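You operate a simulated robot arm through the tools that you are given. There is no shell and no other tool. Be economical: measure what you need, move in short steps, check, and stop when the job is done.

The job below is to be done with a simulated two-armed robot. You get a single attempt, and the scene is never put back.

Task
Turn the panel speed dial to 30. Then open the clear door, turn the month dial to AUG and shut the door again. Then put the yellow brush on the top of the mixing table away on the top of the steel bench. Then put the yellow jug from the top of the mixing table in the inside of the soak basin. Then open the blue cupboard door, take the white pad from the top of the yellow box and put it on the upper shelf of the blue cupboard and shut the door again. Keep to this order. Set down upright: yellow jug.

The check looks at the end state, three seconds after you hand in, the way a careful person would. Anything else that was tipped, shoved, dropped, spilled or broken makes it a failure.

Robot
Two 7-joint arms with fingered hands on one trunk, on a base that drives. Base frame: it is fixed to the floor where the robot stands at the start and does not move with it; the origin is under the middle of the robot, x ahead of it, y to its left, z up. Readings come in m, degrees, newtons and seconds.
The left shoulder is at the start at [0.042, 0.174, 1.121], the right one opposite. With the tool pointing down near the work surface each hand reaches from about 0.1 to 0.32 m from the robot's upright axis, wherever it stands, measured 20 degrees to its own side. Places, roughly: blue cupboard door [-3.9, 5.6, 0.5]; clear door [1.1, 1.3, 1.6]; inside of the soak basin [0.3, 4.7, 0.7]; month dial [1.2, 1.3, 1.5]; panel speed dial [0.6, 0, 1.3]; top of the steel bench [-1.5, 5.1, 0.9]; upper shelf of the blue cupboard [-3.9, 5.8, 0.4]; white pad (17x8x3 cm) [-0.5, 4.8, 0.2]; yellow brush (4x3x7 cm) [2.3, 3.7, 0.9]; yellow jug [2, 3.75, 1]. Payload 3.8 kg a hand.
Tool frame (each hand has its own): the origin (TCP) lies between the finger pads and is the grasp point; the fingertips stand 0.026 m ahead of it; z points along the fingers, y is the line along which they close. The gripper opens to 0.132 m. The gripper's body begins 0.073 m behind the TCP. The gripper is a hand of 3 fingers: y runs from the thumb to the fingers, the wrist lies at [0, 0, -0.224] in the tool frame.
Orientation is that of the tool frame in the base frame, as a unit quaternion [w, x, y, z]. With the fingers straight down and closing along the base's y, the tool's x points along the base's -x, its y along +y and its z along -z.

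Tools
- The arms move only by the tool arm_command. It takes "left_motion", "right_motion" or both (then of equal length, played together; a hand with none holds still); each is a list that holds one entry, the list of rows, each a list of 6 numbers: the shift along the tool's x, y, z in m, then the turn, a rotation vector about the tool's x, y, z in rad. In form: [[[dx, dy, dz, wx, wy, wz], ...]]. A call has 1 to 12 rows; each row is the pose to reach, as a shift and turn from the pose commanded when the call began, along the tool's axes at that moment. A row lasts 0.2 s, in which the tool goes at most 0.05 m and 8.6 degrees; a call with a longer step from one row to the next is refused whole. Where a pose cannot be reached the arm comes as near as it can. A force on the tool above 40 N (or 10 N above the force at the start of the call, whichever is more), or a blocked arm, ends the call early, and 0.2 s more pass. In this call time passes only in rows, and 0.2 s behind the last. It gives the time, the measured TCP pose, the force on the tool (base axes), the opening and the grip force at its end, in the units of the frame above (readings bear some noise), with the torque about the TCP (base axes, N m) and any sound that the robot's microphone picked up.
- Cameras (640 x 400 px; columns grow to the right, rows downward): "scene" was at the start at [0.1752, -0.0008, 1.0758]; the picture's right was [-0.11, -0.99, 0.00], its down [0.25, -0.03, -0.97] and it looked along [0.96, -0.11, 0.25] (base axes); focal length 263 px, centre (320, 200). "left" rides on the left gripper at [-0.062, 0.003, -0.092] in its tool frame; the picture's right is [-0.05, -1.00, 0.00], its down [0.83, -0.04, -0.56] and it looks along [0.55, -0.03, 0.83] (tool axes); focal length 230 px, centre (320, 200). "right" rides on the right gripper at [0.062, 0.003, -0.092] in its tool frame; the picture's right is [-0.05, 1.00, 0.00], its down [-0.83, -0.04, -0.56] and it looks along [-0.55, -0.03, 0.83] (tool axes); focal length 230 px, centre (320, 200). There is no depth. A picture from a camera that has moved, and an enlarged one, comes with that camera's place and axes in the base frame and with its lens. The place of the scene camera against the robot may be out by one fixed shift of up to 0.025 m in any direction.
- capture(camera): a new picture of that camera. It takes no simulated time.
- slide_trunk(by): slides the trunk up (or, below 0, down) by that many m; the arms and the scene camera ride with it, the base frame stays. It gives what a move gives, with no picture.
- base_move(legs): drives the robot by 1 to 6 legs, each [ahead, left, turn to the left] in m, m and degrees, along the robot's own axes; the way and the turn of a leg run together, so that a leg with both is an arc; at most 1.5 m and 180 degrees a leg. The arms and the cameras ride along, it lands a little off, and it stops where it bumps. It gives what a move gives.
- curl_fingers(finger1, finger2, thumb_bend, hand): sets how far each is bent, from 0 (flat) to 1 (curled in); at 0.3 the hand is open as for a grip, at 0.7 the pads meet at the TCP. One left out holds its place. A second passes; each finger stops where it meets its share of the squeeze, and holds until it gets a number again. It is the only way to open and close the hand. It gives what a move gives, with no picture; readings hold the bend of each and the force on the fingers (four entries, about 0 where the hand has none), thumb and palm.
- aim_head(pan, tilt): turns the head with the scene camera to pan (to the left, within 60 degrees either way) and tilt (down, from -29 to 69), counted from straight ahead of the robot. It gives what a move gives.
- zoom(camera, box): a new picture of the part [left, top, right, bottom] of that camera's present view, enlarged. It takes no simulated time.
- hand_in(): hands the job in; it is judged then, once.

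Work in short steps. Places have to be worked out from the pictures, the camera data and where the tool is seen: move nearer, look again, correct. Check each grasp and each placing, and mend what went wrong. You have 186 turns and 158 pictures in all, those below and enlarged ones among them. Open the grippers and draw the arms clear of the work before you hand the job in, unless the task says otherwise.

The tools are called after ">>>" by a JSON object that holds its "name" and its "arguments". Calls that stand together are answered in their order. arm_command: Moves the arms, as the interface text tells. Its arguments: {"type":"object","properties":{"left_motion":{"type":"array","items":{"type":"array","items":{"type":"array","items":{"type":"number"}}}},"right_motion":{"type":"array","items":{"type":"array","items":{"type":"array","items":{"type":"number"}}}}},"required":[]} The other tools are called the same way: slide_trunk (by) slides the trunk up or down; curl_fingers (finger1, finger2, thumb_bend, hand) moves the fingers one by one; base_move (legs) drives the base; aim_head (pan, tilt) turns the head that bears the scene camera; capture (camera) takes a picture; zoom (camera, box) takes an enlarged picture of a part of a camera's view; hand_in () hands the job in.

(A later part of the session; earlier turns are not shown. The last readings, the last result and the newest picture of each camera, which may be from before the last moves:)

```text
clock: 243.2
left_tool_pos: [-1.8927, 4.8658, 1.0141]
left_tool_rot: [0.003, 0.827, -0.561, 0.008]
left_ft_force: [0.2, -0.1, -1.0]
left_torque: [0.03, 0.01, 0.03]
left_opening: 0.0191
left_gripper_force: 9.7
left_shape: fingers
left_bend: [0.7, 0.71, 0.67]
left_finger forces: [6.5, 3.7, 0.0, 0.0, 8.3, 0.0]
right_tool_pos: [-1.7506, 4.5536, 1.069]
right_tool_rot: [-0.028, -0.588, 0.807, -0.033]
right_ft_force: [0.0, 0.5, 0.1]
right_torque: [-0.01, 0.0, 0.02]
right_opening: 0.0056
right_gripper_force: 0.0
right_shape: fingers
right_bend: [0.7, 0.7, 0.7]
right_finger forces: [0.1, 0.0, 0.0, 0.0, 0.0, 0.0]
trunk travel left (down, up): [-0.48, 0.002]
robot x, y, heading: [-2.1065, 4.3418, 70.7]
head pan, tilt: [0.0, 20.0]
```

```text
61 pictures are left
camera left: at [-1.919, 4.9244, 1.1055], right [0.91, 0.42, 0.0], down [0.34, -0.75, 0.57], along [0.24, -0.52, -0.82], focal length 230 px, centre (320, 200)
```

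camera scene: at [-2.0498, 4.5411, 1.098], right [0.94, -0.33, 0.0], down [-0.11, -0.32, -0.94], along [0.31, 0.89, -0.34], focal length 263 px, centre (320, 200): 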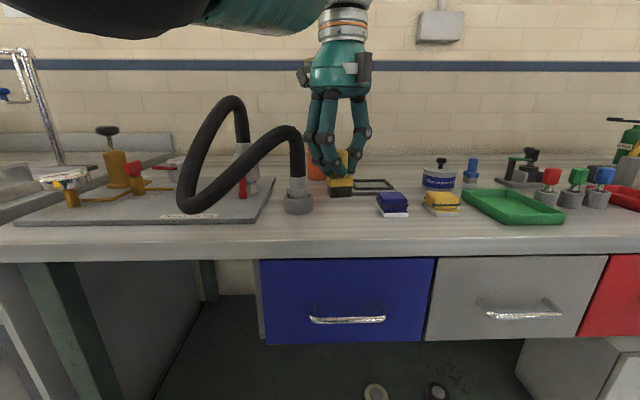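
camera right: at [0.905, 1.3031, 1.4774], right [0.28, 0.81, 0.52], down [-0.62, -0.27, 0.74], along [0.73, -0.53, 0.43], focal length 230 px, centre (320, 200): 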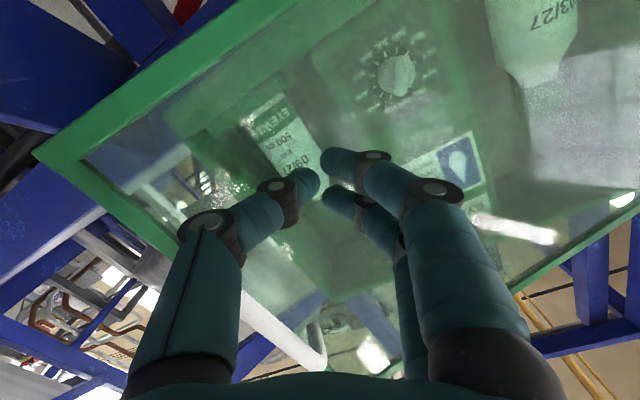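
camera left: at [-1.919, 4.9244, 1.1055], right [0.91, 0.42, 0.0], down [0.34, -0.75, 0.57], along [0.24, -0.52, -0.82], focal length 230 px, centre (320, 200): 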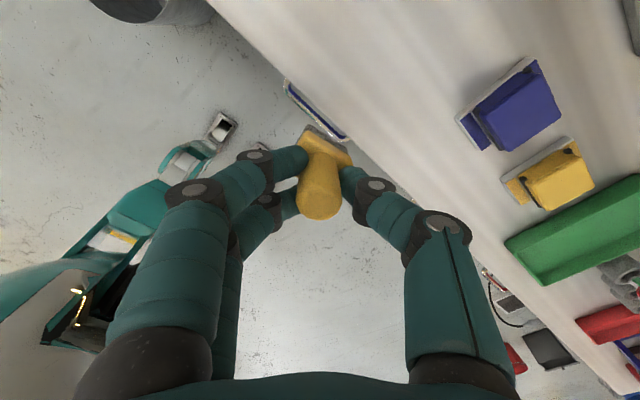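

The brush is just short of the edge. I move 9 cm further in (and 1 cm right, away from the hose).

>>> {"name": "base_move", "arguments": {"legs": [[0.09, -0.012, 0]]}}

>>> {"name": "capture", "arguments": {"camera": "left"}}

>>> {"name": "capture", "arguments": {"camera": "scene"}}

```text
clock: 244.3
left_tool_pos: [-1.8515, 4.9457, 1.0155]
left_tool_rot: [0.002, 0.826, -0.563, 0.009]
left_ft_force: [0.0, 0.4, -1.0]
left_torque: [0.01, 0.0, 0.01]
left_opening: 0.0186
left_gripper_force: 9.5
left_shape: fingers
left_bend: [0.7, 0.71, 0.67]
left_finger forces: [6.5, 3.7, 0.0, 0.0, 8.5, 0.1]
right_tool_pos: [-1.7102, 4.6338, 1.0689]
right_tool_rot: [-0.027, -0.588, 0.808, -0.034]
right_ft_force: [0.6, 0.5, -0.2]
right_torque: [-0.04, 0.0, 0.03]
right_opening: 0.0056
right_gripper_force: 0.1
right_shape: fingers
right_bend: [0.7, 0.7, 0.7]
right_finger forces: [0.0, 0.1, 0.0, 0.0, 0.0, 0.1]
trunk travel left (down, up): [-0.48, 0.002]
robot x, y, heading: [-2.0683, 4.4245, 70.5]
head pan, tilt: [0.0, 20.0]
```

```text
60 pictures are left
camera left: at [-1.8778, 5.004, 1.1066], right [0.91, 0.42, 0.01], down [0.34, -0.75, 0.57], along [0.24, -0.52, -0.82], focal length 230 px, centre (320, 200)
```

left: 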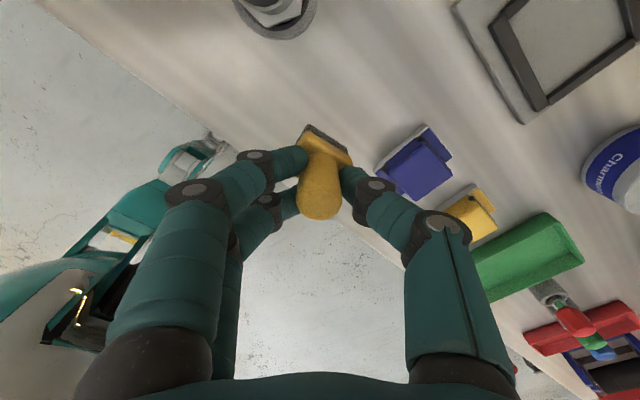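

```text
59 pictures are left
camera scene: at [-2.0088, 4.6207, 1.0982], right [0.94, -0.33, 0.0], down [-0.11, -0.32, -0.94], along [0.31, 0.89, -0.34], focal length 263 px, centre (320, 200)
```

scene: 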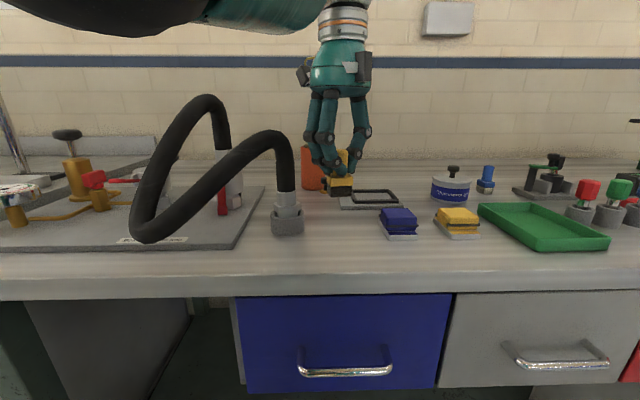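

Directly below is free bench. I descend in small steps, watching the force.

>>> {"name": "arm_command", "arguments": {"left_motion": [[[0, 0, 0.02, 0, 0, 0], [0, 0, 0.04, 0, 0, 0]]]}}

>>> {"name": "zoom", "arguments": {"camera": "scene", "box": [270, 130, 430, 260]}}

```text
clock: 244.9
left_tool_pos: [-1.8511, 4.9466, 0.9761]
left_tool_rot: [0.003, 0.827, -0.563, 0.009]
left_ft_force: [-0.5, -0.6, 0.5]
left_torque: [0.0, -0.01, -0.01]
left_opening: 0.0187
left_gripper_force: 9.1
left_shape: fingers
left_bend: [0.7, 0.71, 0.67]
left_finger forces: [6.5, 3.7, 0.1, 0.0, 8.4, 0.0]
right_tool_pos: [-1.7092, 4.634, 1.0692]
right_tool_rot: [-0.028, -0.589, 0.807, -0.033]
right_ft_force: [0.1, 0.2, -0.3]
right_torque: [-0.02, 0.0, -0.03]
right_opening: 0.0056
right_gripper_force: 0.1
right_shape: fingers
right_bend: [0.7, 0.7, 0.7]
right_finger forces: [0.0, 0.0, 0.0, 0.0, 0.0, 0.1]
trunk travel left (down, up): [-0.48, 0.002]
robot x, y, heading: [-2.0706, 4.422, 70.5]
head pan, tilt: [0.0, 20.0]
```

```text
3.08 times, centred on (350, 195) of scene
camera zoom: at [-2.0087, 4.621, 1.098], right [0.94, -0.33, 0.0], down [-0.11, -0.32, -0.94], along [0.31, 0.89, -0.34], focal length 808 px, centre (228, 215)
```

zoom: 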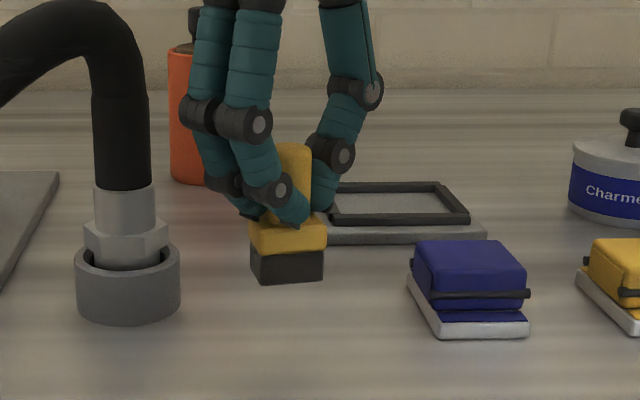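

>>> {"name": "arm_command", "arguments": {"left_motion": [[[0, 0, 0.006, 0, 0, 0], [0, 0, 0.012, 0, 0, 0], [0, 0, 0.017, 0, 0, 0]]]}}

>>> {"name": "zoom", "arguments": {"camera": "scene", "box": [270, 130, 430, 260]}}

```text
clock: 245.7
left_tool_pos: [-1.8514, 4.9449, 0.959]
left_tool_rot: [0.001, 0.827, -0.562, 0.009]
left_ft_force: [-0.7, -0.1, -0.6]
left_torque: [-0.01, 0.0, 0.02]
left_opening: 0.0188
left_gripper_force: 9.4
left_shape: fingers
left_bend: [0.7, 0.71, 0.67]
left_finger forces: [6.6, 3.8, 0.1, 0.0, 8.4, 0.0]
right_tool_pos: [-1.711, 4.633, 1.0701]
right_tool_rot: [-0.027, -0.588, 0.808, -0.033]
right_ft_force: [0.3, -0.4, -0.6]
right_torque: [-0.03, -0.02, 0.03]
right_opening: 0.0059
right_gripper_force: 0.1
right_shape: fingers
right_bend: [0.7, 0.7, 0.7]
right_finger forces: [0.0, 0.0, 0.0, 0.0, 0.0, 0.1]
trunk travel left (down, up): [-0.48, 0.002]
robot x, y, heading: [-2.0698, 4.4246, 70.2]
head pan, tilt: [0.0, 20.0]
```

```text
3.08 times, centred on (350, 195) of scene
camera zoom: at [-2.0089, 4.6206, 1.0981], right [0.94, -0.33, 0.0], down [-0.11, -0.32, -0.94], along [0.31, 0.89, -0.34], focal length 808 px, centre (228, 215)
```

zoom: 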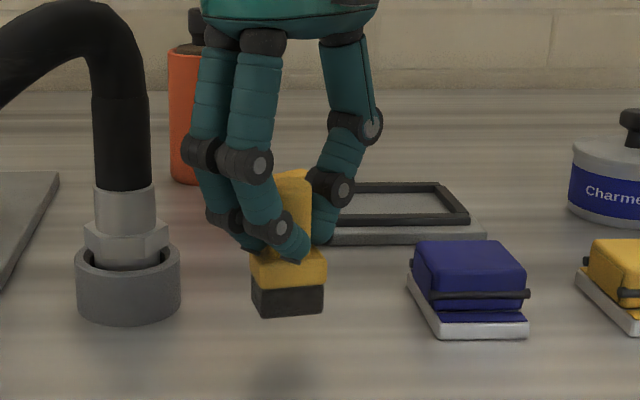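

The shadow shows about 3 cm to go. I lower further.

>>> {"name": "arm_command", "arguments": {"left_motion": [[[0, 0, 0.01, 0, 0, 0], [0, 0, 0.018, 0, 0, 0], [0, 0, 0.023, 0, 0, 0]]]}}

>>> {"name": "zoom", "arguments": {"camera": "scene", "box": [270, 150, 430, 280]}}

```text
clock: 246.5
left_tool_pos: [-1.85, 4.9445, 0.9379]
left_tool_rot: [-0.001, 0.827, -0.563, 0.008]
left_ft_force: [-0.5, -0.2, 7.1]
left_torque: [0.03, 0.02, -0.01]
left_opening: 0.0185
left_gripper_force: 12.3
left_shape: fingers
left_bend: [0.7, 0.71, 0.67]
left_finger forces: [10.8, 4.0, 0.1, 0.1, 9.8, 0.1]
right_tool_pos: [-1.7102, 4.6318, 1.0698]
right_tool_rot: [-0.027, -0.588, 0.808, -0.033]
right_ft_force: [0.3, 0.2, 0.1]
right_torque: [-0.01, 0.0, -0.01]
right_opening: 0.0056
right_gripper_force: 0.1
right_shape: fingers
right_bend: [0.7, 0.7, 0.7]
right_finger forces: [0.0, 0.0, 0.0, 0.0, 0.1, 0.0]
trunk travel left (down, up): [-0.48, 0.002]
robot x, y, heading: [-2.0716, 4.4213, 70.2]
head pan, tilt: [0.0, 20.0]
```

```text
3.08 times, centred on (350, 215) of scene
camera zoom: at [-2.0093, 4.6199, 1.0987], right [0.94, -0.33, 0.0], down [-0.11, -0.32, -0.94], along [0.31, 0.89, -0.34], focal length 808 px, centre (228, 154)
```

zoom: 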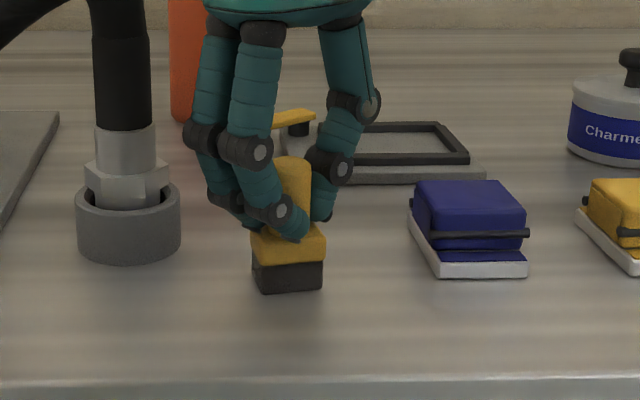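

Contact (7 N), the brush sits flat. I open slightly and lift straight up.

>>> {"name": "curl_fingers", "arguments": {"hand": "left", "finger1": 0.52, "finger2": 0.52, "thumb_bend": 0.52}}

>>> {"name": "arm_command", "arguments": {"left_motion": [[[0, 0, -0.03, 0, 0, 0], [0, 0, -0.07, 0, 0, 0], [0, 0, -0.11, 0, 0, 0], [0, 0, -0.15, 0, 0, 0], [0, 0, -0.19, 0, 0, 0]]]}}

>>> {"name": "base_move", "arguments": {"legs": [[-0.5, 0, 0]]}}

>>> {"name": "capture", "arguments": {"camera": "scene"}}

```text
clock: 247.5
left_tool_pos: [-1.8516, 4.9451, 0.9358]
left_tool_rot: [0.003, 0.826, -0.563, 0.01]
left_ft_force: [0.2, 0.5, -0.8]
left_torque: [0.0, -0.02, 0.02]
left_opening: 0.0607
left_gripper_force: 0.0
left_shape: fingers
left_bend: [0.52, 0.52, 0.52]
left_finger forces: [0.0, 0.1, 0.0, 0.0, 0.0, 0.0]
right_tool_pos: [-1.7108, 4.6325, 1.0697]
right_tool_rot: [-0.028, -0.589, 0.807, -0.034]
right_ft_force: [-0.2, 0.8, -0.7]
right_torque: [0.01, -0.01, -0.02]
right_opening: 0.0057
right_gripper_force: 0.1
right_shape: fingers
right_bend: [0.7, 0.7, 0.7]
right_finger forces: [0.0, 0.0, 0.0, 0.1, 0.0, 0.0]
trunk travel left (down, up): [-0.48, 0.002]
robot x, y, heading: [-2.0644, 4.4235, 70.3]
head pan, tilt: [0.0, 20.0]
```

```text
clock: 248.7
left_tool_pos: [-1.8534, 4.9485, 1.1261]
left_tool_rot: [0.003, 0.827, -0.562, 0.011]
left_ft_force: [-0.1, 0.5, 0.4]
left_torque: [0.02, -0.04, -0.04]
left_opening: 0.0606
left_gripper_force: 0.2
left_shape: fingers
left_bend: [0.52, 0.52, 0.52]
left_finger forces: [0.1, 0.1, 0.0, 0.0, 0.0, 0.0]
right_tool_pos: [-1.7097, 4.6336, 1.0699]
right_tool_rot: [-0.028, -0.588, 0.807, -0.034]
right_ft_force: [-1.3, -0.4, 0.0]
right_torque: [-0.01, -0.01, 0.01]
right_opening: 0.0055
right_gripper_force: 0.1
right_shape: fingers
right_bend: [0.7, 0.7, 0.7]
right_finger forces: [0.1, 0.1, 0.1, 0.1, 0.0, 0.0]
trunk travel left (down, up): [-0.48, 0.002]
robot x, y, heading: [-2.0691, 4.4264, 70.4]
head pan, tilt: [0.0, 20.0]
```

```text
clock: 251.6
left_tool_pos: [-2.0193, 4.4799, 1.1277]
left_tool_rot: [0.003, 0.827, -0.562, 0.009]
left_ft_force: [-0.6, -0.6, 0.8]
left_torque: [-0.02, -0.02, 0.02]
left_opening: 0.0605
left_gripper_force: 0.0
left_shape: fingers
left_bend: [0.52, 0.52, 0.52]
left_finger forces: [0.0, 0.1, 0.0, 0.1, 0.0, 0.0]
right_tool_pos: [-1.8762, 4.1662, 1.0683]
right_tool_rot: [-0.027, -0.588, 0.808, -0.034]
right_ft_force: [-0.1, 0.3, -0.1]
right_torque: [0.01, 0.0, 0.02]
right_opening: 0.0053
right_gripper_force: 0.1
right_shape: fingers
right_bend: [0.7, 0.7, 0.7]
right_finger forces: [0.0, 0.0, 0.1, 0.0, 0.0, 0.0]
trunk travel left (down, up): [-0.48, 0.002]
robot x, y, heading: [-2.2339, 3.9541, 70.4]
head pan, tilt: [0.0, 20.0]
```

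```text
55 pictures are left
camera scene: at [-2.1745, 4.1535, 1.0981], right [0.94, -0.33, 0.0], down [-0.11, -0.32, -0.94], along [0.31, 0.89, -0.34], focal length 263 px, centre (320, 200)
```

scene: 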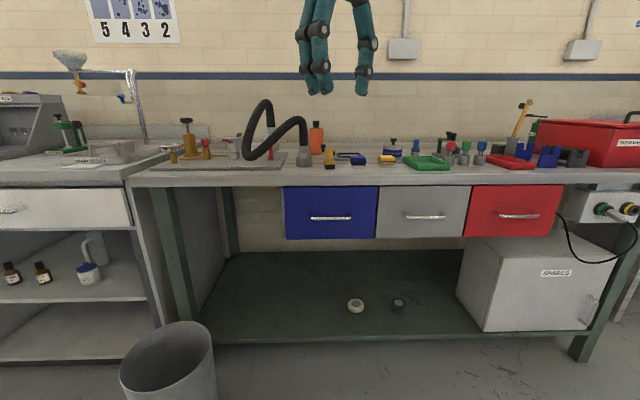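

Brush is placed upright. For the jug I'll grip its body with the left hand from front-left, pitched down, avoiding its handle on the right side. I reorient the left hand here in free space.

>>> {"name": "arm_command", "arguments": {"left_motion": [[[-0.008, 0.017, 0, 0, 0, 0.1428], [-0.016, 0.034, 0, 0, 0, 0.2856], [-0.024, 0.051, 0, 0, 0, 0.4284], [-0.032, 0.068, 0, 0, 0, 0.5712], [-0.04, 0.085, 0, 0, 0, 0.714], [-0.048, 0.102, 0, 0, 0, 0.8568], [-0.056, 0.119, 0, 0, 0, 0.9996], [-0.064, 0.136, 0, 0, 0, 1.1424], [-0.072, 0.153, 0, 0, 0, 1.2852], [-0.08, 0.17, 0, 0, 0, 1.428], [-0.09, 0.19, 0, 0, 0, 1.5708]]]}}

>>> {"name": "arm_command", "arguments": {"left_motion": [[[0, 0, -0.005, 0, -0.1455, 0], [0, 0, -0.01, 0, -0.291, 0], [0, 0, -0.015, 0, -0.4365, 0], [0, 0, -0.02, 0, -0.582, 0], [0, 0, -0.025, 0, -0.7275, 0], [0, 0, -0.03, 0, -0.873, 0]]]}}

>>> {"name": "curl_fingers", "arguments": {"hand": "left", "finger1": 0.25, "finger2": 0.25, "thumb_bend": 0.25}}

```text
clock: 254.0
left_tool_pos: [-2.228, 4.495, 1.1233]
left_tool_rot: [0.005, -0.186, 0.983, -0.008]
left_ft_force: [-0.4, -0.4, -0.6]
left_torque: [0.0, 0.0, 0.0]
left_opening: 0.0608
left_gripper_force: 0.1
left_shape: fingers
left_bend: [0.52, 0.52, 0.52]
left_finger forces: [0.0, 0.0, 0.1, 0.0, 0.0, 0.0]
right_tool_pos: [-1.8761, 4.1663, 1.069]
right_tool_rot: [-0.027, -0.588, 0.808, -0.032]
right_ft_force: [0.1, 0.7, 0.3]
right_torque: [0.04, 0.0, 0.01]
right_opening: 0.0054
right_gripper_force: 0.0
right_shape: fingers
right_bend: [0.7, 0.7, 0.7]
right_finger forces: [0.0, 0.0, 0.1, 0.0, 0.1, 0.0]
trunk travel left (down, up): [-0.48, 0.002]
robot x, y, heading: [-2.2356, 3.9575, 70.8]
head pan, tilt: [0.0, 20.0]
```

```text
clock: 255.4
left_tool_pos: [-2.23, 4.4945, 1.1526]
left_tool_rot: [0.421, -0.173, 0.887, 0.072]
left_ft_force: [0.8, 0.1, 0.5]
left_torque: [0.01, 0.0, 0.02]
left_opening: 0.0605
left_gripper_force: 0.0
left_shape: fingers
left_bend: [0.52, 0.52, 0.52]
left_finger forces: [0.1, 0.0, 0.0, 0.0, 0.0, 0.0]
right_tool_pos: [-1.875, 4.1664, 1.0702]
right_tool_rot: [-0.028, -0.588, 0.808, -0.033]
right_ft_force: [0.8, 0.0, 0.4]
right_torque: [0.03, 0.01, 0.0]
right_opening: 0.0057
right_gripper_force: 0.0
right_shape: fingers
right_bend: [0.7, 0.7, 0.7]
right_finger forces: [0.0, 0.0, 0.1, 0.1, 0.0, 0.1]
trunk travel left (down, up): [-0.48, 0.002]
robot x, y, heading: [-2.2333, 3.9559, 70.8]
head pan, tilt: [0.0, 20.0]
```

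```text
clock: 256.4
left_tool_pos: [-2.2292, 4.4945, 1.1542]
left_tool_rot: [0.42, -0.173, 0.888, 0.072]
left_ft_force: [-0.8, 0.1, 0.1]
left_torque: [0.02, -0.03, -0.01]
left_opening: 0.1443
left_gripper_force: 0.0
left_shape: fingers
left_bend: [0.25, 0.25, 0.25]
left_finger forces: [0.0, 0.0, 0.0, 0.1, 0.1, 0.0]
right_tool_pos: [-1.8756, 4.1663, 1.0687]
right_tool_rot: [-0.028, -0.588, 0.807, -0.033]
right_ft_force: [0.0, 0.6, 0.2]
right_torque: [0.0, 0.01, 0.0]
right_opening: 0.0054
right_gripper_force: 0.1
right_shape: fingers
right_bend: [0.7, 0.7, 0.7]
right_finger forces: [0.0, 0.1, 0.0, 0.0, 0.0, 0.0]
trunk travel left (down, up): [-0.48, 0.002]
robot x, y, heading: [-2.2346, 3.9532, 70.3]
head pan, tilt: [0.0, 20.0]
```

Left hand is ready (opening 0.144). I drive back to the mixing table.

>>> {"name": "base_move", "arguments": {"legs": [[-0.2, 0, 0.8], [0, -1.42, 0], [0, -1.42, 0], [0, -1.38, 0]]}}

>>> {"name": "capture", "arguments": {"camera": "scene"}}

```text
clock: 294.1
left_tool_pos: [1.6622, 2.9646, 1.1542]
left_tool_rot: [0.419, -0.183, 0.886, 0.076]
left_ft_force: [-0.3, -0.4, -0.8]
left_torque: [0.0, 0.01, -0.01]
left_opening: 0.1444
left_gripper_force: 0.0
left_shape: fingers
left_bend: [0.25, 0.25, 0.25]
left_finger forces: [0.0, 0.0, 0.0, 0.1, 0.0, 0.1]
right_tool_pos: [2.0243, 2.6444, 1.0691]
right_tool_rot: [-0.027, -0.599, 0.8, -0.033]
right_ft_force: [0.1, 0.1, -0.7]
right_torque: [-0.02, -0.01, -0.02]
right_opening: 0.0059
right_gripper_force: 0.1
right_shape: fingers
right_bend: [0.7, 0.7, 0.7]
right_finger forces: [0.1, 0.1, 0.1, 0.1, 0.0, 0.0]
trunk travel left (down, up): [-0.48, 0.002]
robot x, y, heading: [1.6695, 2.4222, 72.2]
head pan, tilt: [0.0, 20.0]
```

```text
54 pictures are left
camera scene: at [1.7257, 2.6242, 1.0981], right [0.95, -0.31, 0.0], down [-0.11, -0.33, -0.94], along [0.29, 0.89, -0.34], focal length 263 px, centre (320, 200)
```

scene: 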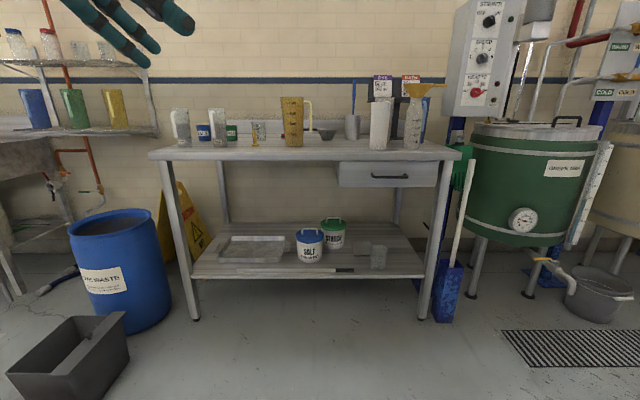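

Jug is at ≈[1.997, 3.851]. I open wider, flatten the pitch to ~30° and drive to a pre-grasp point front-left of it.

>>> {"name": "curl_fingers", "arguments": {"hand": "left", "finger1": 0.2, "finger2": 0.2, "thumb_bend": 0.2}}

>>> {"name": "arm_command", "arguments": {"left_motion": [[[0, 0, 0, 0, -0.085, 0], [0, 0, 0, 0, -0.17, 0]]]}}

>>> {"name": "base_move", "arguments": {"legs": [[0.8, 0.08, 0]]}}

>>> {"name": "capture", "arguments": {"camera": "left"}}

>>> {"name": "capture", "arguments": {"camera": "scene"}}

```text
clock: 295.1
left_tool_pos: [1.6633, 2.9653, 1.1537]
left_tool_rot: [0.419, -0.184, 0.886, 0.077]
left_ft_force: [0.0, 0.3, -1.0]
left_torque: [-0.01, -0.02, 0.01]
left_opening: 0.1548
left_gripper_force: 0.0
left_shape: fingers
left_bend: [0.2, 0.2, 0.2]
left_finger forces: [0.1, 0.0, 0.1, 0.1, 0.1, 0.0]
right_tool_pos: [2.0234, 2.6452, 1.0696]
right_tool_rot: [-0.027, -0.598, 0.8, -0.032]
right_ft_force: [0.3, 0.4, 0.1]
right_torque: [-0.01, -0.02, 0.03]
right_opening: 0.0055
right_gripper_force: 0.1
right_shape: fingers
right_bend: [0.7, 0.7, 0.7]
right_finger forces: [0.0, 0.0, 0.0, 0.1, 0.0, 0.1]
trunk travel left (down, up): [-0.48, 0.002]
robot x, y, heading: [1.6713, 2.4264, 71.8]
head pan, tilt: [0.0, 20.0]
```

```text
clock: 295.7
left_tool_pos: [1.6638, 2.9641, 1.1527]
left_tool_rot: [0.492, -0.177, 0.847, 0.092]
left_ft_force: [-0.2, -0.2, 0.1]
left_torque: [-0.01, 0.02, 0.02]
left_opening: 0.155
left_gripper_force: 0.1
left_shape: fingers
left_bend: [0.2, 0.2, 0.2]
left_finger forces: [0.0, 0.1, 0.0, 0.0, 0.0, 0.0]
right_tool_pos: [2.0236, 2.6441, 1.0685]
right_tool_rot: [-0.028, -0.598, 0.8, -0.034]
right_ft_force: [-0.7, -0.3, 0.2]
right_torque: [-0.02, -0.03, 0.02]
right_opening: 0.0057
right_gripper_force: 0.0
right_shape: fingers
right_bend: [0.7, 0.7, 0.7]
right_finger forces: [0.0, 0.0, 0.0, 0.0, 0.0, 0.1]
trunk travel left (down, up): [-0.48, 0.002]
robot x, y, heading: [1.6728, 2.4237, 71.7]
head pan, tilt: [0.0, 20.0]
```

```text
clock: 300.0
left_tool_pos: [1.8276, 3.7494, 1.1536]
left_tool_rot: [0.492, -0.179, 0.847, 0.093]
left_ft_force: [0.6, -0.1, -0.3]
left_torque: [-0.01, 0.0, 0.04]
left_opening: 0.1549
left_gripper_force: 0.1
left_shape: fingers
left_bend: [0.2, 0.2, 0.2]
left_finger forces: [0.1, 0.0, 0.0, 0.0, 0.0, 0.0]
right_tool_pos: [2.1896, 3.4325, 1.0692]
right_tool_rot: [-0.027, -0.601, 0.798, -0.033]
right_ft_force: [0.2, 0.0, 0.3]
right_torque: [0.03, 0.04, 0.01]
right_opening: 0.0054
right_gripper_force: 0.1
right_shape: fingers
right_bend: [0.7, 0.7, 0.7]
right_finger forces: [0.0, 0.0, 0.0, 0.0, 0.1, 0.0]
trunk travel left (down, up): [-0.48, 0.002]
robot x, y, heading: [1.839, 3.2143, 72.5]
head pan, tilt: [0.0, 20.0]
```

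```text
53 pictures are left
camera left: at [1.7802, 3.7353, 1.2519], right [0.42, -0.91, 0.06], down [-0.8, -0.4, -0.44], along [0.43, 0.14, -0.89], focal length 230 px, centre (320, 200)
```

left: 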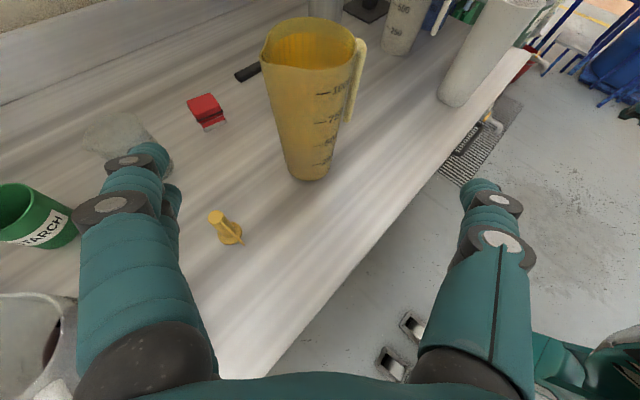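

```text
52 pictures are left
camera scene: at [1.893, 3.4101, 1.0982], right [0.95, -0.3, 0.0], down [-0.1, -0.33, -0.94], along [0.28, 0.9, -0.34], focal length 263 px, centre (320, 200)
```

scene: 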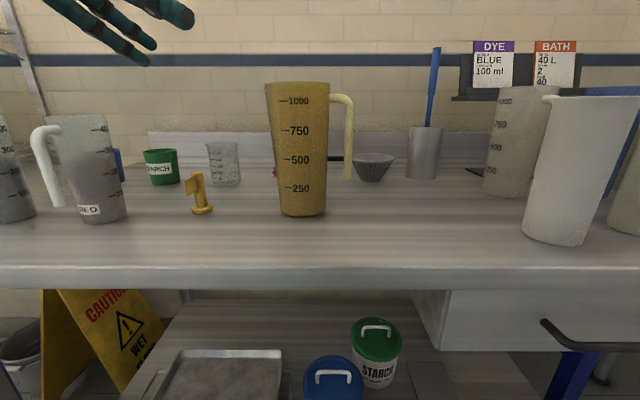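

The jug is ≈9 cm wide, at [1.987, 3.831], rim z≈1.11. I lower to grip height then advance horizontally around it.

>>> {"name": "arm_command", "arguments": {"left_motion": [[[0.025, 0.005, 0.035, 0, 0, 0], [0.051, 0.011, 0.071, 0, 0, 0], [0.076, 0.016, 0.106, 0, 0, 0]]]}}

>>> {"name": "capture", "arguments": {"camera": "left"}}

```text
clock: 300.8
left_tool_pos: [1.8717, 3.7856, 1.034]
left_tool_rot: [0.492, -0.18, 0.847, 0.094]
left_ft_force: [0.6, -0.3, -1.4]
left_torque: [-0.02, -0.02, -0.05]
left_opening: 0.1551
left_gripper_force: 0.1
left_shape: fingers
left_bend: [0.2, 0.2, 0.2]
left_finger forces: [0.0, 0.0, 0.0, 0.0, 0.1, 0.0]
right_tool_pos: [2.1908, 3.4329, 1.0686]
right_tool_rot: [-0.026, -0.602, 0.797, -0.034]
right_ft_force: [-0.6, -0.4, -0.1]
right_torque: [-0.04, 0.0, 0.03]
right_opening: 0.0055
right_gripper_force: 0.1
right_shape: fingers
right_bend: [0.7, 0.7, 0.7]
right_finger forces: [0.1, 0.0, 0.0, 0.0, 0.0, 0.0]
trunk travel left (down, up): [-0.48, 0.002]
robot x, y, heading: [1.84, 3.2097, 72.6]
head pan, tilt: [0.0, 20.0]
```

```text
51 pictures are left
camera left: at [1.8255, 3.7698, 1.1327], right [0.42, -0.91, 0.06], down [-0.8, -0.4, -0.44], along [0.43, 0.14, -0.89], focal length 230 px, centre (320, 200)
```

left: 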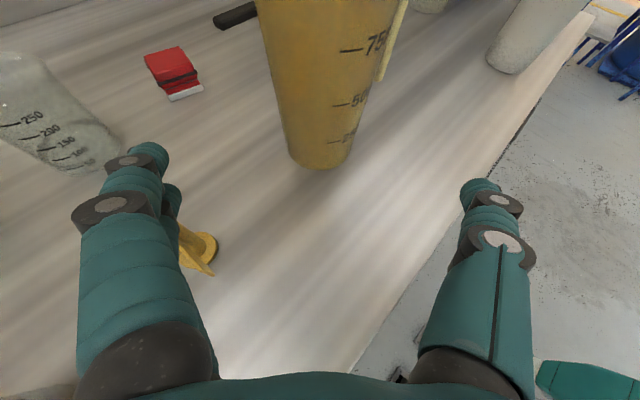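

Clear path; the jug base is ≈[2.002, 3.835]. I advance to straddle it.

>>> {"name": "arm_command", "arguments": {"left_motion": [[[-0.02, -0.002, 0.035, 0, 0, 0], [-0.04, -0.004, 0.07, 0, 0, 0], [-0.06, -0.006, 0.104, 0, 0, 0]]]}}

>>> {"name": "capture", "arguments": {"camera": "left"}}

>>> {"name": "capture", "arguments": {"camera": "scene"}}

```text
clock: 301.6
left_tool_pos: [1.9855, 3.8253, 1.036]
left_tool_rot: [0.492, -0.18, 0.846, 0.094]
left_ft_force: [0.5, -1.3, -0.3]
left_torque: [0.02, -0.03, 0.0]
left_opening: 0.1549
left_gripper_force: 0.1
left_shape: fingers
left_bend: [0.2, 0.2, 0.2]
left_finger forces: [0.0, 0.1, 0.1, 0.1, 0.0, 0.0]
right_tool_pos: [2.1909, 3.4316, 1.069]
right_tool_rot: [-0.027, -0.601, 0.798, -0.034]
right_ft_force: [0.1, -0.5, -0.5]
right_torque: [-0.01, 0.02, 0.03]
right_opening: 0.0057
right_gripper_force: 0.1
right_shape: fingers
right_bend: [0.7, 0.7, 0.7]
right_finger forces: [0.1, 0.0, 0.1, 0.0, 0.0, 0.1]
trunk travel left (down, up): [-0.48, 0.002]
robot x, y, heading: [1.8391, 3.211, 72.3]
head pan, tilt: [0.0, 20.0]
```

```text
50 pictures are left
camera left: at [1.9375, 3.8117, 1.1337], right [0.42, -0.9, 0.06], down [-0.8, -0.4, -0.44], along [0.43, 0.14, -0.89], focal length 230 px, centre (320, 200)
```

left: 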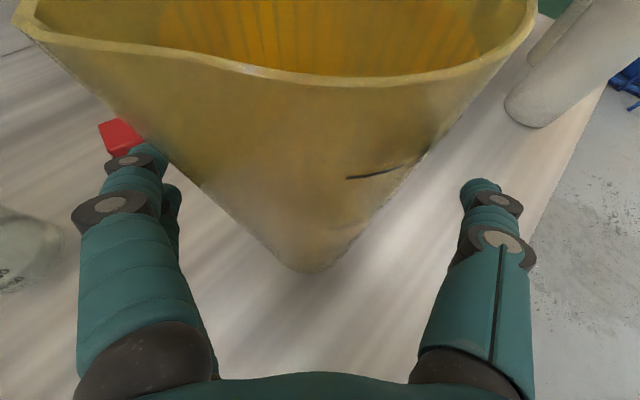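

```text
49 pictures are left
camera scene: at [1.8934, 3.4101, 1.0981], right [0.95, -0.3, 0.0], down [-0.1, -0.33, -0.94], along [0.28, 0.9, -0.34], focal length 263 px, centre (320, 200)
```

scene: 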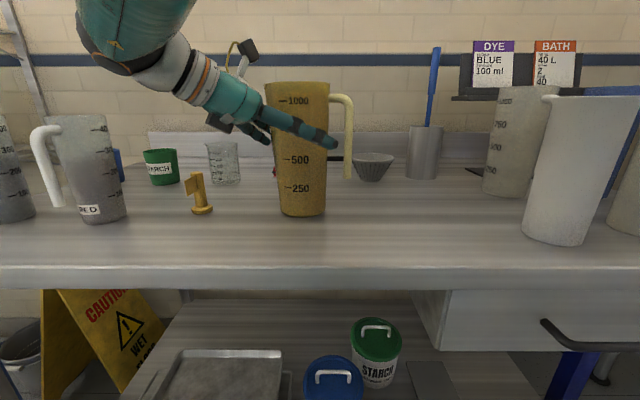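

The jug is between thumb and fingers, ~1 cm toward the fingers. I centre and close.

>>> {"name": "arm_command", "arguments": {"left_motion": [[[0, 0.012, 0, 0, 0, 0]]]}}

>>> {"name": "curl_fingers", "arguments": {"hand": "left", "finger1": 0.6, "finger2": 0.6, "thumb_bend": 0.6}}

>>> {"name": "capture", "arguments": {"camera": "scene"}}

```text
clock: 302.0
left_tool_pos: [1.9792, 3.8369, 1.0338]
left_tool_rot: [0.492, -0.181, 0.847, 0.094]
left_ft_force: [1.3, 0.1, 0.2]
left_torque: [-0.01, 0.02, -0.03]
left_opening: 0.155
left_gripper_force: 0.2
left_shape: fingers
left_bend: [0.2, 0.2, 0.2]
left_finger forces: [0.0, 0.0, 0.0, 0.0, 0.0, 0.0]
right_tool_pos: [2.1901, 3.4333, 1.069]
right_tool_rot: [-0.028, -0.601, 0.798, -0.033]
right_ft_force: [-0.2, -1.3, -0.3]
right_torque: [-0.01, -0.02, -0.02]
right_opening: 0.0057
right_gripper_force: 0.1
right_shape: fingers
right_bend: [0.7, 0.7, 0.7]
right_finger forces: [0.1, 0.0, 0.1, 0.0, 0.0, 0.0]
trunk travel left (down, up): [-0.48, 0.002]
robot x, y, heading: [1.8373, 3.2045, 72.5]
head pan, tilt: [0.0, 20.0]
```

```text
clock: 303.0
left_tool_pos: [1.9792, 3.8364, 1.0337]
left_tool_rot: [0.492, -0.181, 0.846, 0.095]
left_ft_force: [0.5, -1.2, -0.1]
left_torque: [-0.09, -0.02, -0.06]
left_opening: 0.0833
left_gripper_force: 19.0
left_shape: fingers
left_bend: [0.47, 0.48, 0.51]
left_finger forces: [10.1, 8.0, 0.1, 0.0, 19.9, 0.1]
right_tool_pos: [2.1905, 3.4322, 1.0692]
right_tool_rot: [-0.028, -0.6, 0.798, -0.034]
right_ft_force: [-0.5, 0.7, -0.2]
right_torque: [0.01, 0.0, -0.02]
right_opening: 0.0055
right_gripper_force: 0.1
right_shape: fingers
right_bend: [0.7, 0.7, 0.7]
right_finger forces: [0.0, 0.1, 0.0, 0.1, 0.1, 0.0]
trunk travel left (down, up): [-0.48, 0.002]
robot x, y, heading: [1.8378, 3.2113, 72.2]
head pan, tilt: [0.0, 20.0]
```

```text
48 pictures are left
camera scene: at [1.8931, 3.4099, 1.0982], right [0.95, -0.3, 0.0], down [-0.1, -0.33, -0.94], along [0.28, 0.9, -0.34], focal length 263 px, centre (320, 200)
```

scene: 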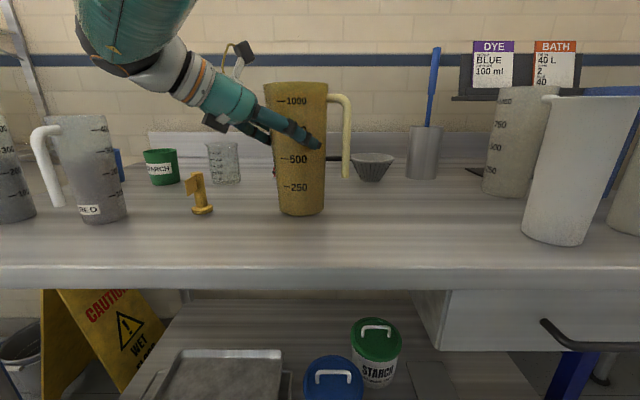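

Firm grip (19 N). I lift 12 cm.

>>> {"name": "arm_command", "arguments": {"left_motion": [[[-0.026, 0, -0.015, 0, 0, 0], [-0.052, 0, -0.03, 0, 0, 0], [-0.078, 0, -0.045, 0, 0, 0], [-0.104, 0, -0.06, 0, 0, 0]]]}}

>>> {"name": "capture", "arguments": {"camera": "scene"}}

```text
clock: 304.0
left_tool_pos: [1.9784, 3.8394, 1.1538]
left_tool_rot: [0.492, -0.181, 0.847, 0.093]
left_ft_force: [0.0, 0.4, -6.7]
left_torque: [-0.02, 0.23, -0.02]
left_opening: 0.083
left_gripper_force: 19.9
left_shape: fingers
left_bend: [0.47, 0.48, 0.51]
left_finger forces: [10.7, 9.8, 0.1, 0.0, 19.5, 0.1]
right_tool_pos: [2.1899, 3.4337, 1.0686]
right_tool_rot: [-0.027, -0.601, 0.798, -0.034]
right_ft_force: [0.2, -0.4, 0.0]
right_torque: [-0.05, 0.0, 0.0]
right_opening: 0.0056
right_gripper_force: 0.0
right_shape: fingers
right_bend: [0.7, 0.7, 0.7]
right_finger forces: [0.0, 0.0, 0.0, 0.0, 0.0, 0.1]
trunk travel left (down, up): [-0.48, 0.002]
robot x, y, heading: [1.8382, 3.2078, 72.4]
head pan, tilt: [0.0, 20.0]
```

```text
47 pictures are left
camera scene: at [1.893, 3.4102, 1.0981], right [0.95, -0.3, 0.0], down [-0.1, -0.33, -0.94], along [0.28, 0.9, -0.34], focal length 263 px, centre (320, 200)
```

scene: 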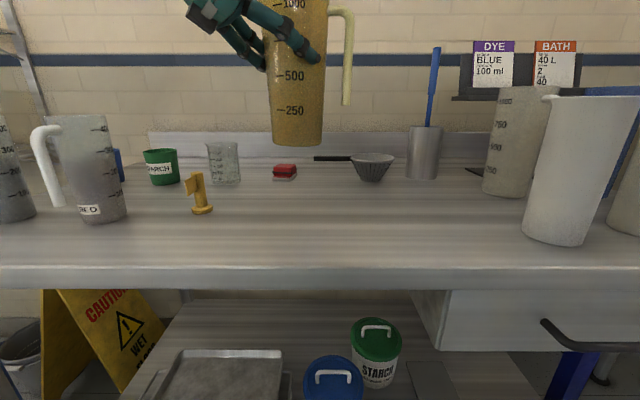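

Jug held level and upright. I back out and travel left to the soak basin.

>>> {"name": "base_move", "arguments": {"legs": [[-0.85, 0, -1.5], [0, 0.95, 0], [0, 0.93, 0]]}}

>>> {"name": "capture", "arguments": {"camera": "scene"}}

```text
clock: 324.9
left_tool_pos: [-0.0441, 3.6734, 1.154]
left_tool_rot: [0.494, -0.167, 0.849, 0.085]
left_ft_force: [-0.1, 0.0, -5.1]
left_torque: [-0.05, 0.18, 0.02]
left_opening: 0.0829
left_gripper_force: 19.6
left_shape: fingers
left_bend: [0.47, 0.48, 0.51]
left_finger forces: [10.6, 9.4, 0.0, 0.0, 19.3, 0.0]
right_tool_pos: [0.1547, 3.2599, 1.0688]
right_tool_rot: [-0.027, -0.587, 0.808, -0.033]
right_ft_force: [-0.5, 0.3, 0.0]
right_torque: [0.0, 0.0, 0.02]
right_opening: 0.0057
right_gripper_force: 0.0
right_shape: fingers
right_bend: [0.7, 0.7, 0.7]
right_finger forces: [0.0, 0.0, 0.0, 0.0, 0.1, 0.0]
trunk travel left (down, up): [-0.48, 0.002]
robot x, y, heading: [-0.2045, 3.0497, 69.9]
head pan, tilt: [0.0, 20.0]
```

```text
46 pictures are left
camera scene: at [-0.144, 3.2465, 1.098], right [0.94, -0.33, 0.0], down [-0.11, -0.32, -0.94], along [0.31, 0.89, -0.34], focal length 263 px, centre (320, 200)
```

scene: 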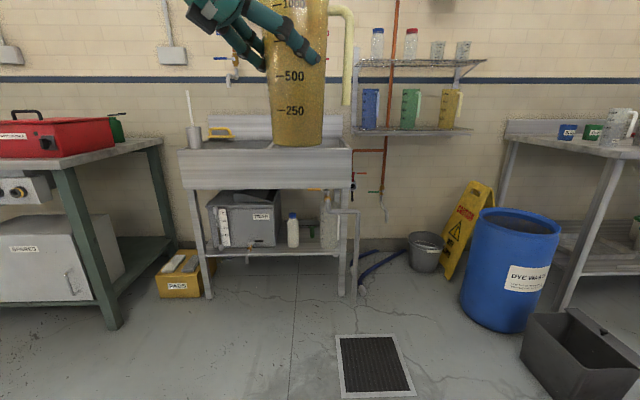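

The basin rim is at z≈0.87, ~1.5 m ahead. I approach halfway and look inside.

>>> {"name": "base_move", "arguments": {"legs": [[0.6, 0.1, 1.5]]}}

>>> {"name": "aim_head", "arguments": {"pan": 15, "tilt": 25}}

>>> {"name": "capture", "arguments": {"camera": "scene"}}

```text
clock: 328.3
left_tool_pos: [0.0347, 4.277, 1.1542]
left_tool_rot: [0.492, -0.178, 0.847, 0.092]
left_ft_force: [0.0, 0.0, -5.2]
left_torque: [-0.01, 0.22, -0.03]
left_opening: 0.0831
left_gripper_force: 19.6
left_shape: fingers
left_bend: [0.47, 0.48, 0.51]
left_finger forces: [10.7, 9.5, 0.0, 0.0, 19.3, 0.0]
right_tool_pos: [0.246, 3.8695, 1.0684]
right_tool_rot: [-0.028, -0.6, 0.799, -0.033]
right_ft_force: [-0.8, -1.1, 0.8]
right_torque: [-0.01, -0.01, 0.0]
right_opening: 0.0057
right_gripper_force: 0.0
right_shape: fingers
right_bend: [0.7, 0.7, 0.7]
right_finger forces: [0.1, 0.1, 0.0, 0.0, 0.0, 0.0]
trunk travel left (down, up): [-0.48, 0.002]
robot x, y, heading: [-0.1064, 3.6481, 72.1]
head pan, tilt: [0.0, 20.0]
```

```text
clock: 329.1
left_tool_pos: [0.0346, 4.2768, 1.1522]
left_tool_rot: [0.491, -0.179, 0.847, 0.092]
left_ft_force: [1.0, -0.1, -6.2]
left_torque: [-0.04, 0.21, 0.03]
left_opening: 0.0828
left_gripper_force: 19.8
left_shape: fingers
left_bend: [0.47, 0.48, 0.51]
left_finger forces: [10.6, 9.5, 0.0, 0.0, 19.4, 0.0]
right_tool_pos: [0.245, 3.8689, 1.0682]
right_tool_rot: [-0.027, -0.6, 0.799, -0.034]
right_ft_force: [0.3, -0.5, 0.1]
right_torque: [-0.01, -0.02, 0.03]
right_opening: 0.0055
right_gripper_force: 0.1
right_shape: fingers
right_bend: [0.7, 0.7, 0.7]
right_finger forces: [0.0, 0.1, 0.1, 0.0, 0.0, 0.1]
trunk travel left (down, up): [-0.48, 0.002]
robot x, y, heading: [-0.1072, 3.6496, 72.1]
head pan, tilt: [15.0, 25.0]
```

```text
45 pictures are left
camera scene: at [-0.0765, 3.8522, 1.09], right [1.0, -0.05, 0.0], down [-0.02, -0.42, -0.91], along [0.05, 0.91, -0.42], focal length 263 px, centre (320, 200)
```

scene: 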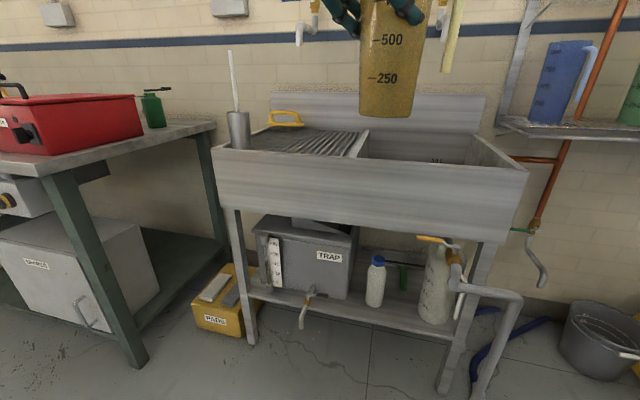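

The bowl is the right half, centred ≈[0.325, 4.667]. I carry the jug over it.

>>> {"name": "base_move", "arguments": {"legs": [[0, -0.17, 0], [0.42, 0, 0]]}}

>>> {"name": "capture", "arguments": {"camera": "scene"}}

>>> {"name": "capture", "arguments": {"camera": "left"}}

```text
clock: 333.4
left_tool_pos: [0.3277, 4.6191, 1.151]
left_tool_rot: [0.49, -0.179, 0.849, 0.09]
left_ft_force: [-10.0, -16.5, -18.5]
left_torque: [-0.51, 0.07, 0.66]
left_opening: 0.0825
left_gripper_force: 34.6
left_shape: fingers
left_bend: [0.48, 0.5, 0.51]
left_finger forces: [37.8, 7.8, 0.1, 0.0, 23.5, 0.1]
right_tool_pos: [0.5375, 4.2104, 1.0684]
right_tool_rot: [-0.026, -0.597, 0.801, -0.033]
right_ft_force: [-0.2, 0.1, 0.2]
right_torque: [0.0, 0.0, 0.01]
right_opening: 0.0058
right_gripper_force: 0.0
right_shape: fingers
right_bend: [0.7, 0.7, 0.7]
right_finger forces: [0.0, 0.1, 0.0, 0.0, 0.0, 0.0]
trunk travel left (down, up): [-0.48, 0.002]
robot x, y, heading: [0.1866, 3.9928, 71.9]
head pan, tilt: [15.0, 25.0]
```

```text
44 pictures are left
camera scene: at [0.2156, 4.195, 1.0899], right [1.0, -0.05, 0.0], down [-0.02, -0.42, -0.91], along [0.05, 0.91, -0.42], focal length 263 px, centre (320, 200)
```

scene: 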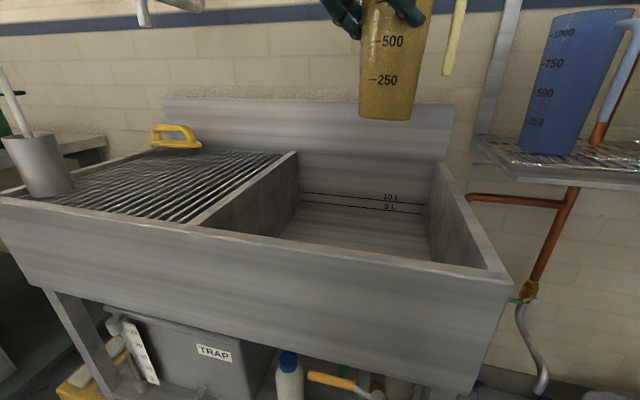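

```text
43 pictures are left
camera left: at [0.281, 4.6059, 1.2498], right [0.41, -0.91, 0.07], down [-0.81, -0.4, -0.44], along [0.42, 0.12, -0.9], focal length 230 px, centre (320, 200)
```

left: 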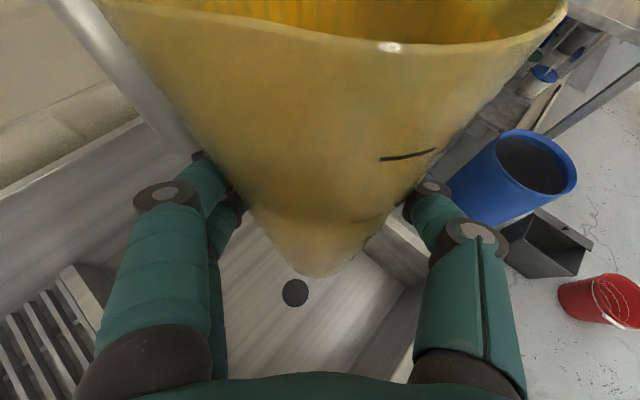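

A force shows the finger touching something behind (likely a tap spout). I back off 5 cm and look.

>>> {"name": "base_move", "arguments": {"legs": [[-0.06, 0, 0]]}}

>>> {"name": "aim_head", "arguments": {"pan": -10, "tilt": 5}}

>>> {"name": "capture", "arguments": {"camera": "scene"}}

>>> {"name": "capture", "arguments": {"camera": "left"}}

```text
clock: 334.4
left_tool_pos: [0.3111, 4.5625, 1.15]
left_tool_rot: [0.49, -0.178, 0.849, 0.088]
left_ft_force: [0.2, 0.3, -5.7]
left_torque: [-0.01, 0.2, 0.02]
left_opening: 0.0829
left_gripper_force: 20.2
left_shape: fingers
left_bend: [0.47, 0.5, 0.51]
left_finger forces: [11.0, 9.7, 0.0, 0.0, 19.6, 0.0]
right_tool_pos: [0.5199, 4.1544, 1.0688]
right_tool_rot: [-0.028, -0.597, 0.801, -0.033]
right_ft_force: [-0.9, 0.2, 0.2]
right_torque: [-0.01, -0.02, -0.01]
right_opening: 0.0054
right_gripper_force: 0.1
right_shape: fingers
right_bend: [0.7, 0.7, 0.7]
right_finger forces: [0.0, 0.0, 0.1, 0.0, 0.1, 0.0]
trunk travel left (down, up): [-0.48, 0.002]
robot x, y, heading: [0.1667, 3.9339, 71.9]
head pan, tilt: [15.0, 25.0]
```

```text
clock: 335.3
left_tool_pos: [0.311, 4.5637, 1.15]
left_tool_rot: [0.489, -0.179, 0.849, 0.089]
left_ft_force: [0.3, 0.6, -6.0]
left_torque: [-0.03, 0.22, -0.01]
left_opening: 0.0831
left_gripper_force: 20.3
left_shape: fingers
left_bend: [0.47, 0.5, 0.51]
left_finger forces: [11.1, 9.6, 0.0, 0.0, 19.6, 0.0]
right_tool_pos: [0.5215, 4.1553, 1.0699]
right_tool_rot: [-0.029, -0.597, 0.801, -0.034]
right_ft_force: [-0.4, 0.4, 0.0]
right_torque: [0.0, 0.0, 0.0]
right_opening: 0.0056
right_gripper_force: 0.0
right_shape: fingers
right_bend: [0.7, 0.7, 0.7]
right_finger forces: [0.0, 0.1, 0.0, 0.0, 0.0, 0.1]
trunk travel left (down, up): [-0.48, 0.002]
robot x, y, heading: [0.1666, 3.94, 71.9]
head pan, tilt: [-10.0, 5.0]
```

```text
42 pictures are left
camera scene: at [0.2366, 4.1289, 1.1222], right [0.88, -0.47, 0.0], down [-0.04, -0.08, -1.0], along [0.47, 0.88, -0.09], focal length 263 px, centre (320, 200)
```

scene: 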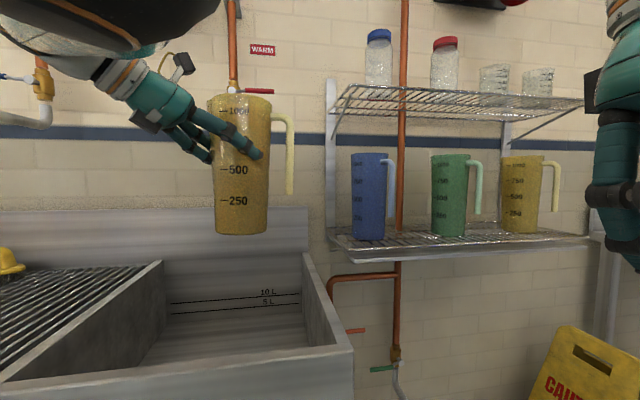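

```text
41 pictures are left
camera left: at [0.2641, 4.5509, 1.2491], right [0.41, -0.91, 0.07], down [-0.81, -0.4, -0.43], along [0.42, 0.12, -0.9], focal length 230 px, centre (320, 200)
```

left: 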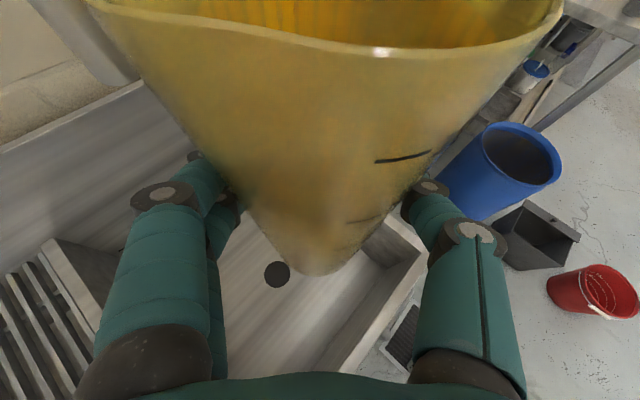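

The jug hangs clear over the bowl floor here, 6 cm in front of the warm tap. I lower straight down 24 cm.

>>> {"name": "arm_command", "arguments": {"left_motion": [[[0.0346, 0.001, 0.0202, 0, 0, 0], [0.0691, 0.002, 0.0405, 0, 0, 0], [0.1037, 0.003, 0.0607, 0, 0, 0], [0.1382, 0.004, 0.081, 0, 0, 0], [0.1728, 0.005, 0.1012, 0, 0, 0], [0.2074, 0.006, 0.1214, 0, 0, 0]]]}}

>>> {"name": "aim_head", "arguments": {"pan": 5, "tilt": 30}}

>>> {"name": "capture", "arguments": {"camera": "scene"}}

>>> {"name": "capture", "arguments": {"camera": "left"}}

```text
clock: 336.7
left_tool_pos: [0.3034, 4.5724, 0.9161]
left_tool_rot: [0.491, -0.183, 0.847, 0.097]
left_ft_force: [0.3, -0.1, -6.2]
left_torque: [0.0, 0.2, 0.02]
left_opening: 0.0828
left_gripper_force: 19.3
left_shape: fingers
left_bend: [0.47, 0.5, 0.51]
left_finger forces: [11.0, 9.1, 0.0, 0.0, 19.4, 0.1]
right_tool_pos: [0.5207, 4.1571, 1.0668]
right_tool_rot: [-0.029, -0.597, 0.801, -0.035]
right_ft_force: [0.9, -0.2, 0.2]
right_torque: [-0.03, -0.02, -0.04]
right_opening: 0.0056
right_gripper_force: 0.1
right_shape: fingers
right_bend: [0.7, 0.7, 0.7]
right_finger forces: [0.1, 0.0, 0.1, 0.0, 0.1, 0.0]
trunk travel left (down, up): [-0.48, 0.002]
robot x, y, heading: [0.1665, 3.9354, 71.9]
head pan, tilt: [-10.0, 5.0]
```

```text
clock: 337.6
left_tool_pos: [0.3107, 4.5616, 0.9091]
left_tool_rot: [0.489, -0.179, 0.849, 0.087]
left_ft_force: [-0.9, 0.1, -5.8]
left_torque: [-0.01, 0.22, 0.01]
left_opening: 0.0826
left_gripper_force: 19.6
left_shape: fingers
left_bend: [0.47, 0.5, 0.51]
left_finger forces: [11.2, 9.5, 0.0, 0.0, 19.5, 0.1]
right_tool_pos: [0.5203, 4.1557, 1.0698]
right_tool_rot: [-0.027, -0.597, 0.801, -0.034]
right_ft_force: [0.0, -1.2, 0.4]
right_torque: [-0.02, 0.0, 0.0]
right_opening: 0.0057
right_gripper_force: 0.2
right_shape: fingers
right_bend: [0.7, 0.7, 0.7]
right_finger forces: [0.0, 0.0, 0.1, 0.0, 0.0, 0.1]
trunk travel left (down, up): [-0.48, 0.002]
robot x, y, heading: [0.1643, 3.9356, 72.2]
head pan, tilt: [5.0, 30.0]
```

```text
40 pictures are left
camera scene: at [0.2136, 4.1358, 1.0822], right [0.97, -0.23, 0.0], down [-0.11, -0.49, -0.87], along [0.2, 0.84, -0.5], focal length 263 px, centre (320, 200)
```

scene: 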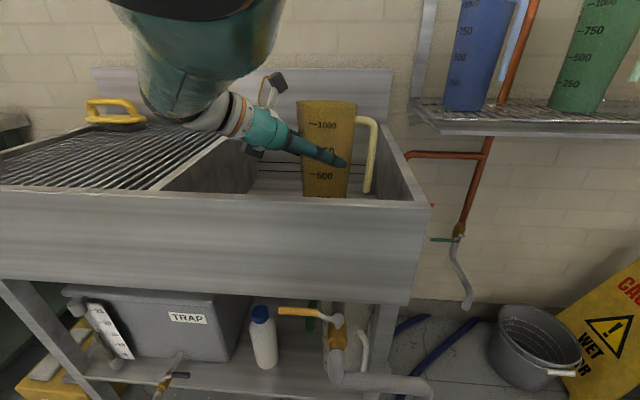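

```text
39 pictures are left
camera left: at [0.2638, 4.5492, 1.0082], right [0.41, -0.91, 0.07], down [-0.81, -0.4, -0.43], along [0.42, 0.12, -0.9], focal length 230 px, centre (320, 200)
```

left: 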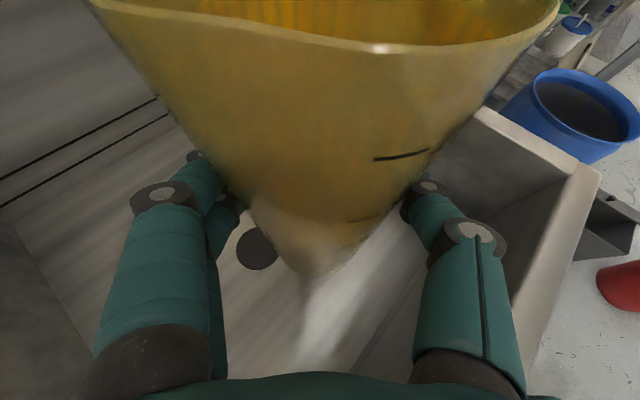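

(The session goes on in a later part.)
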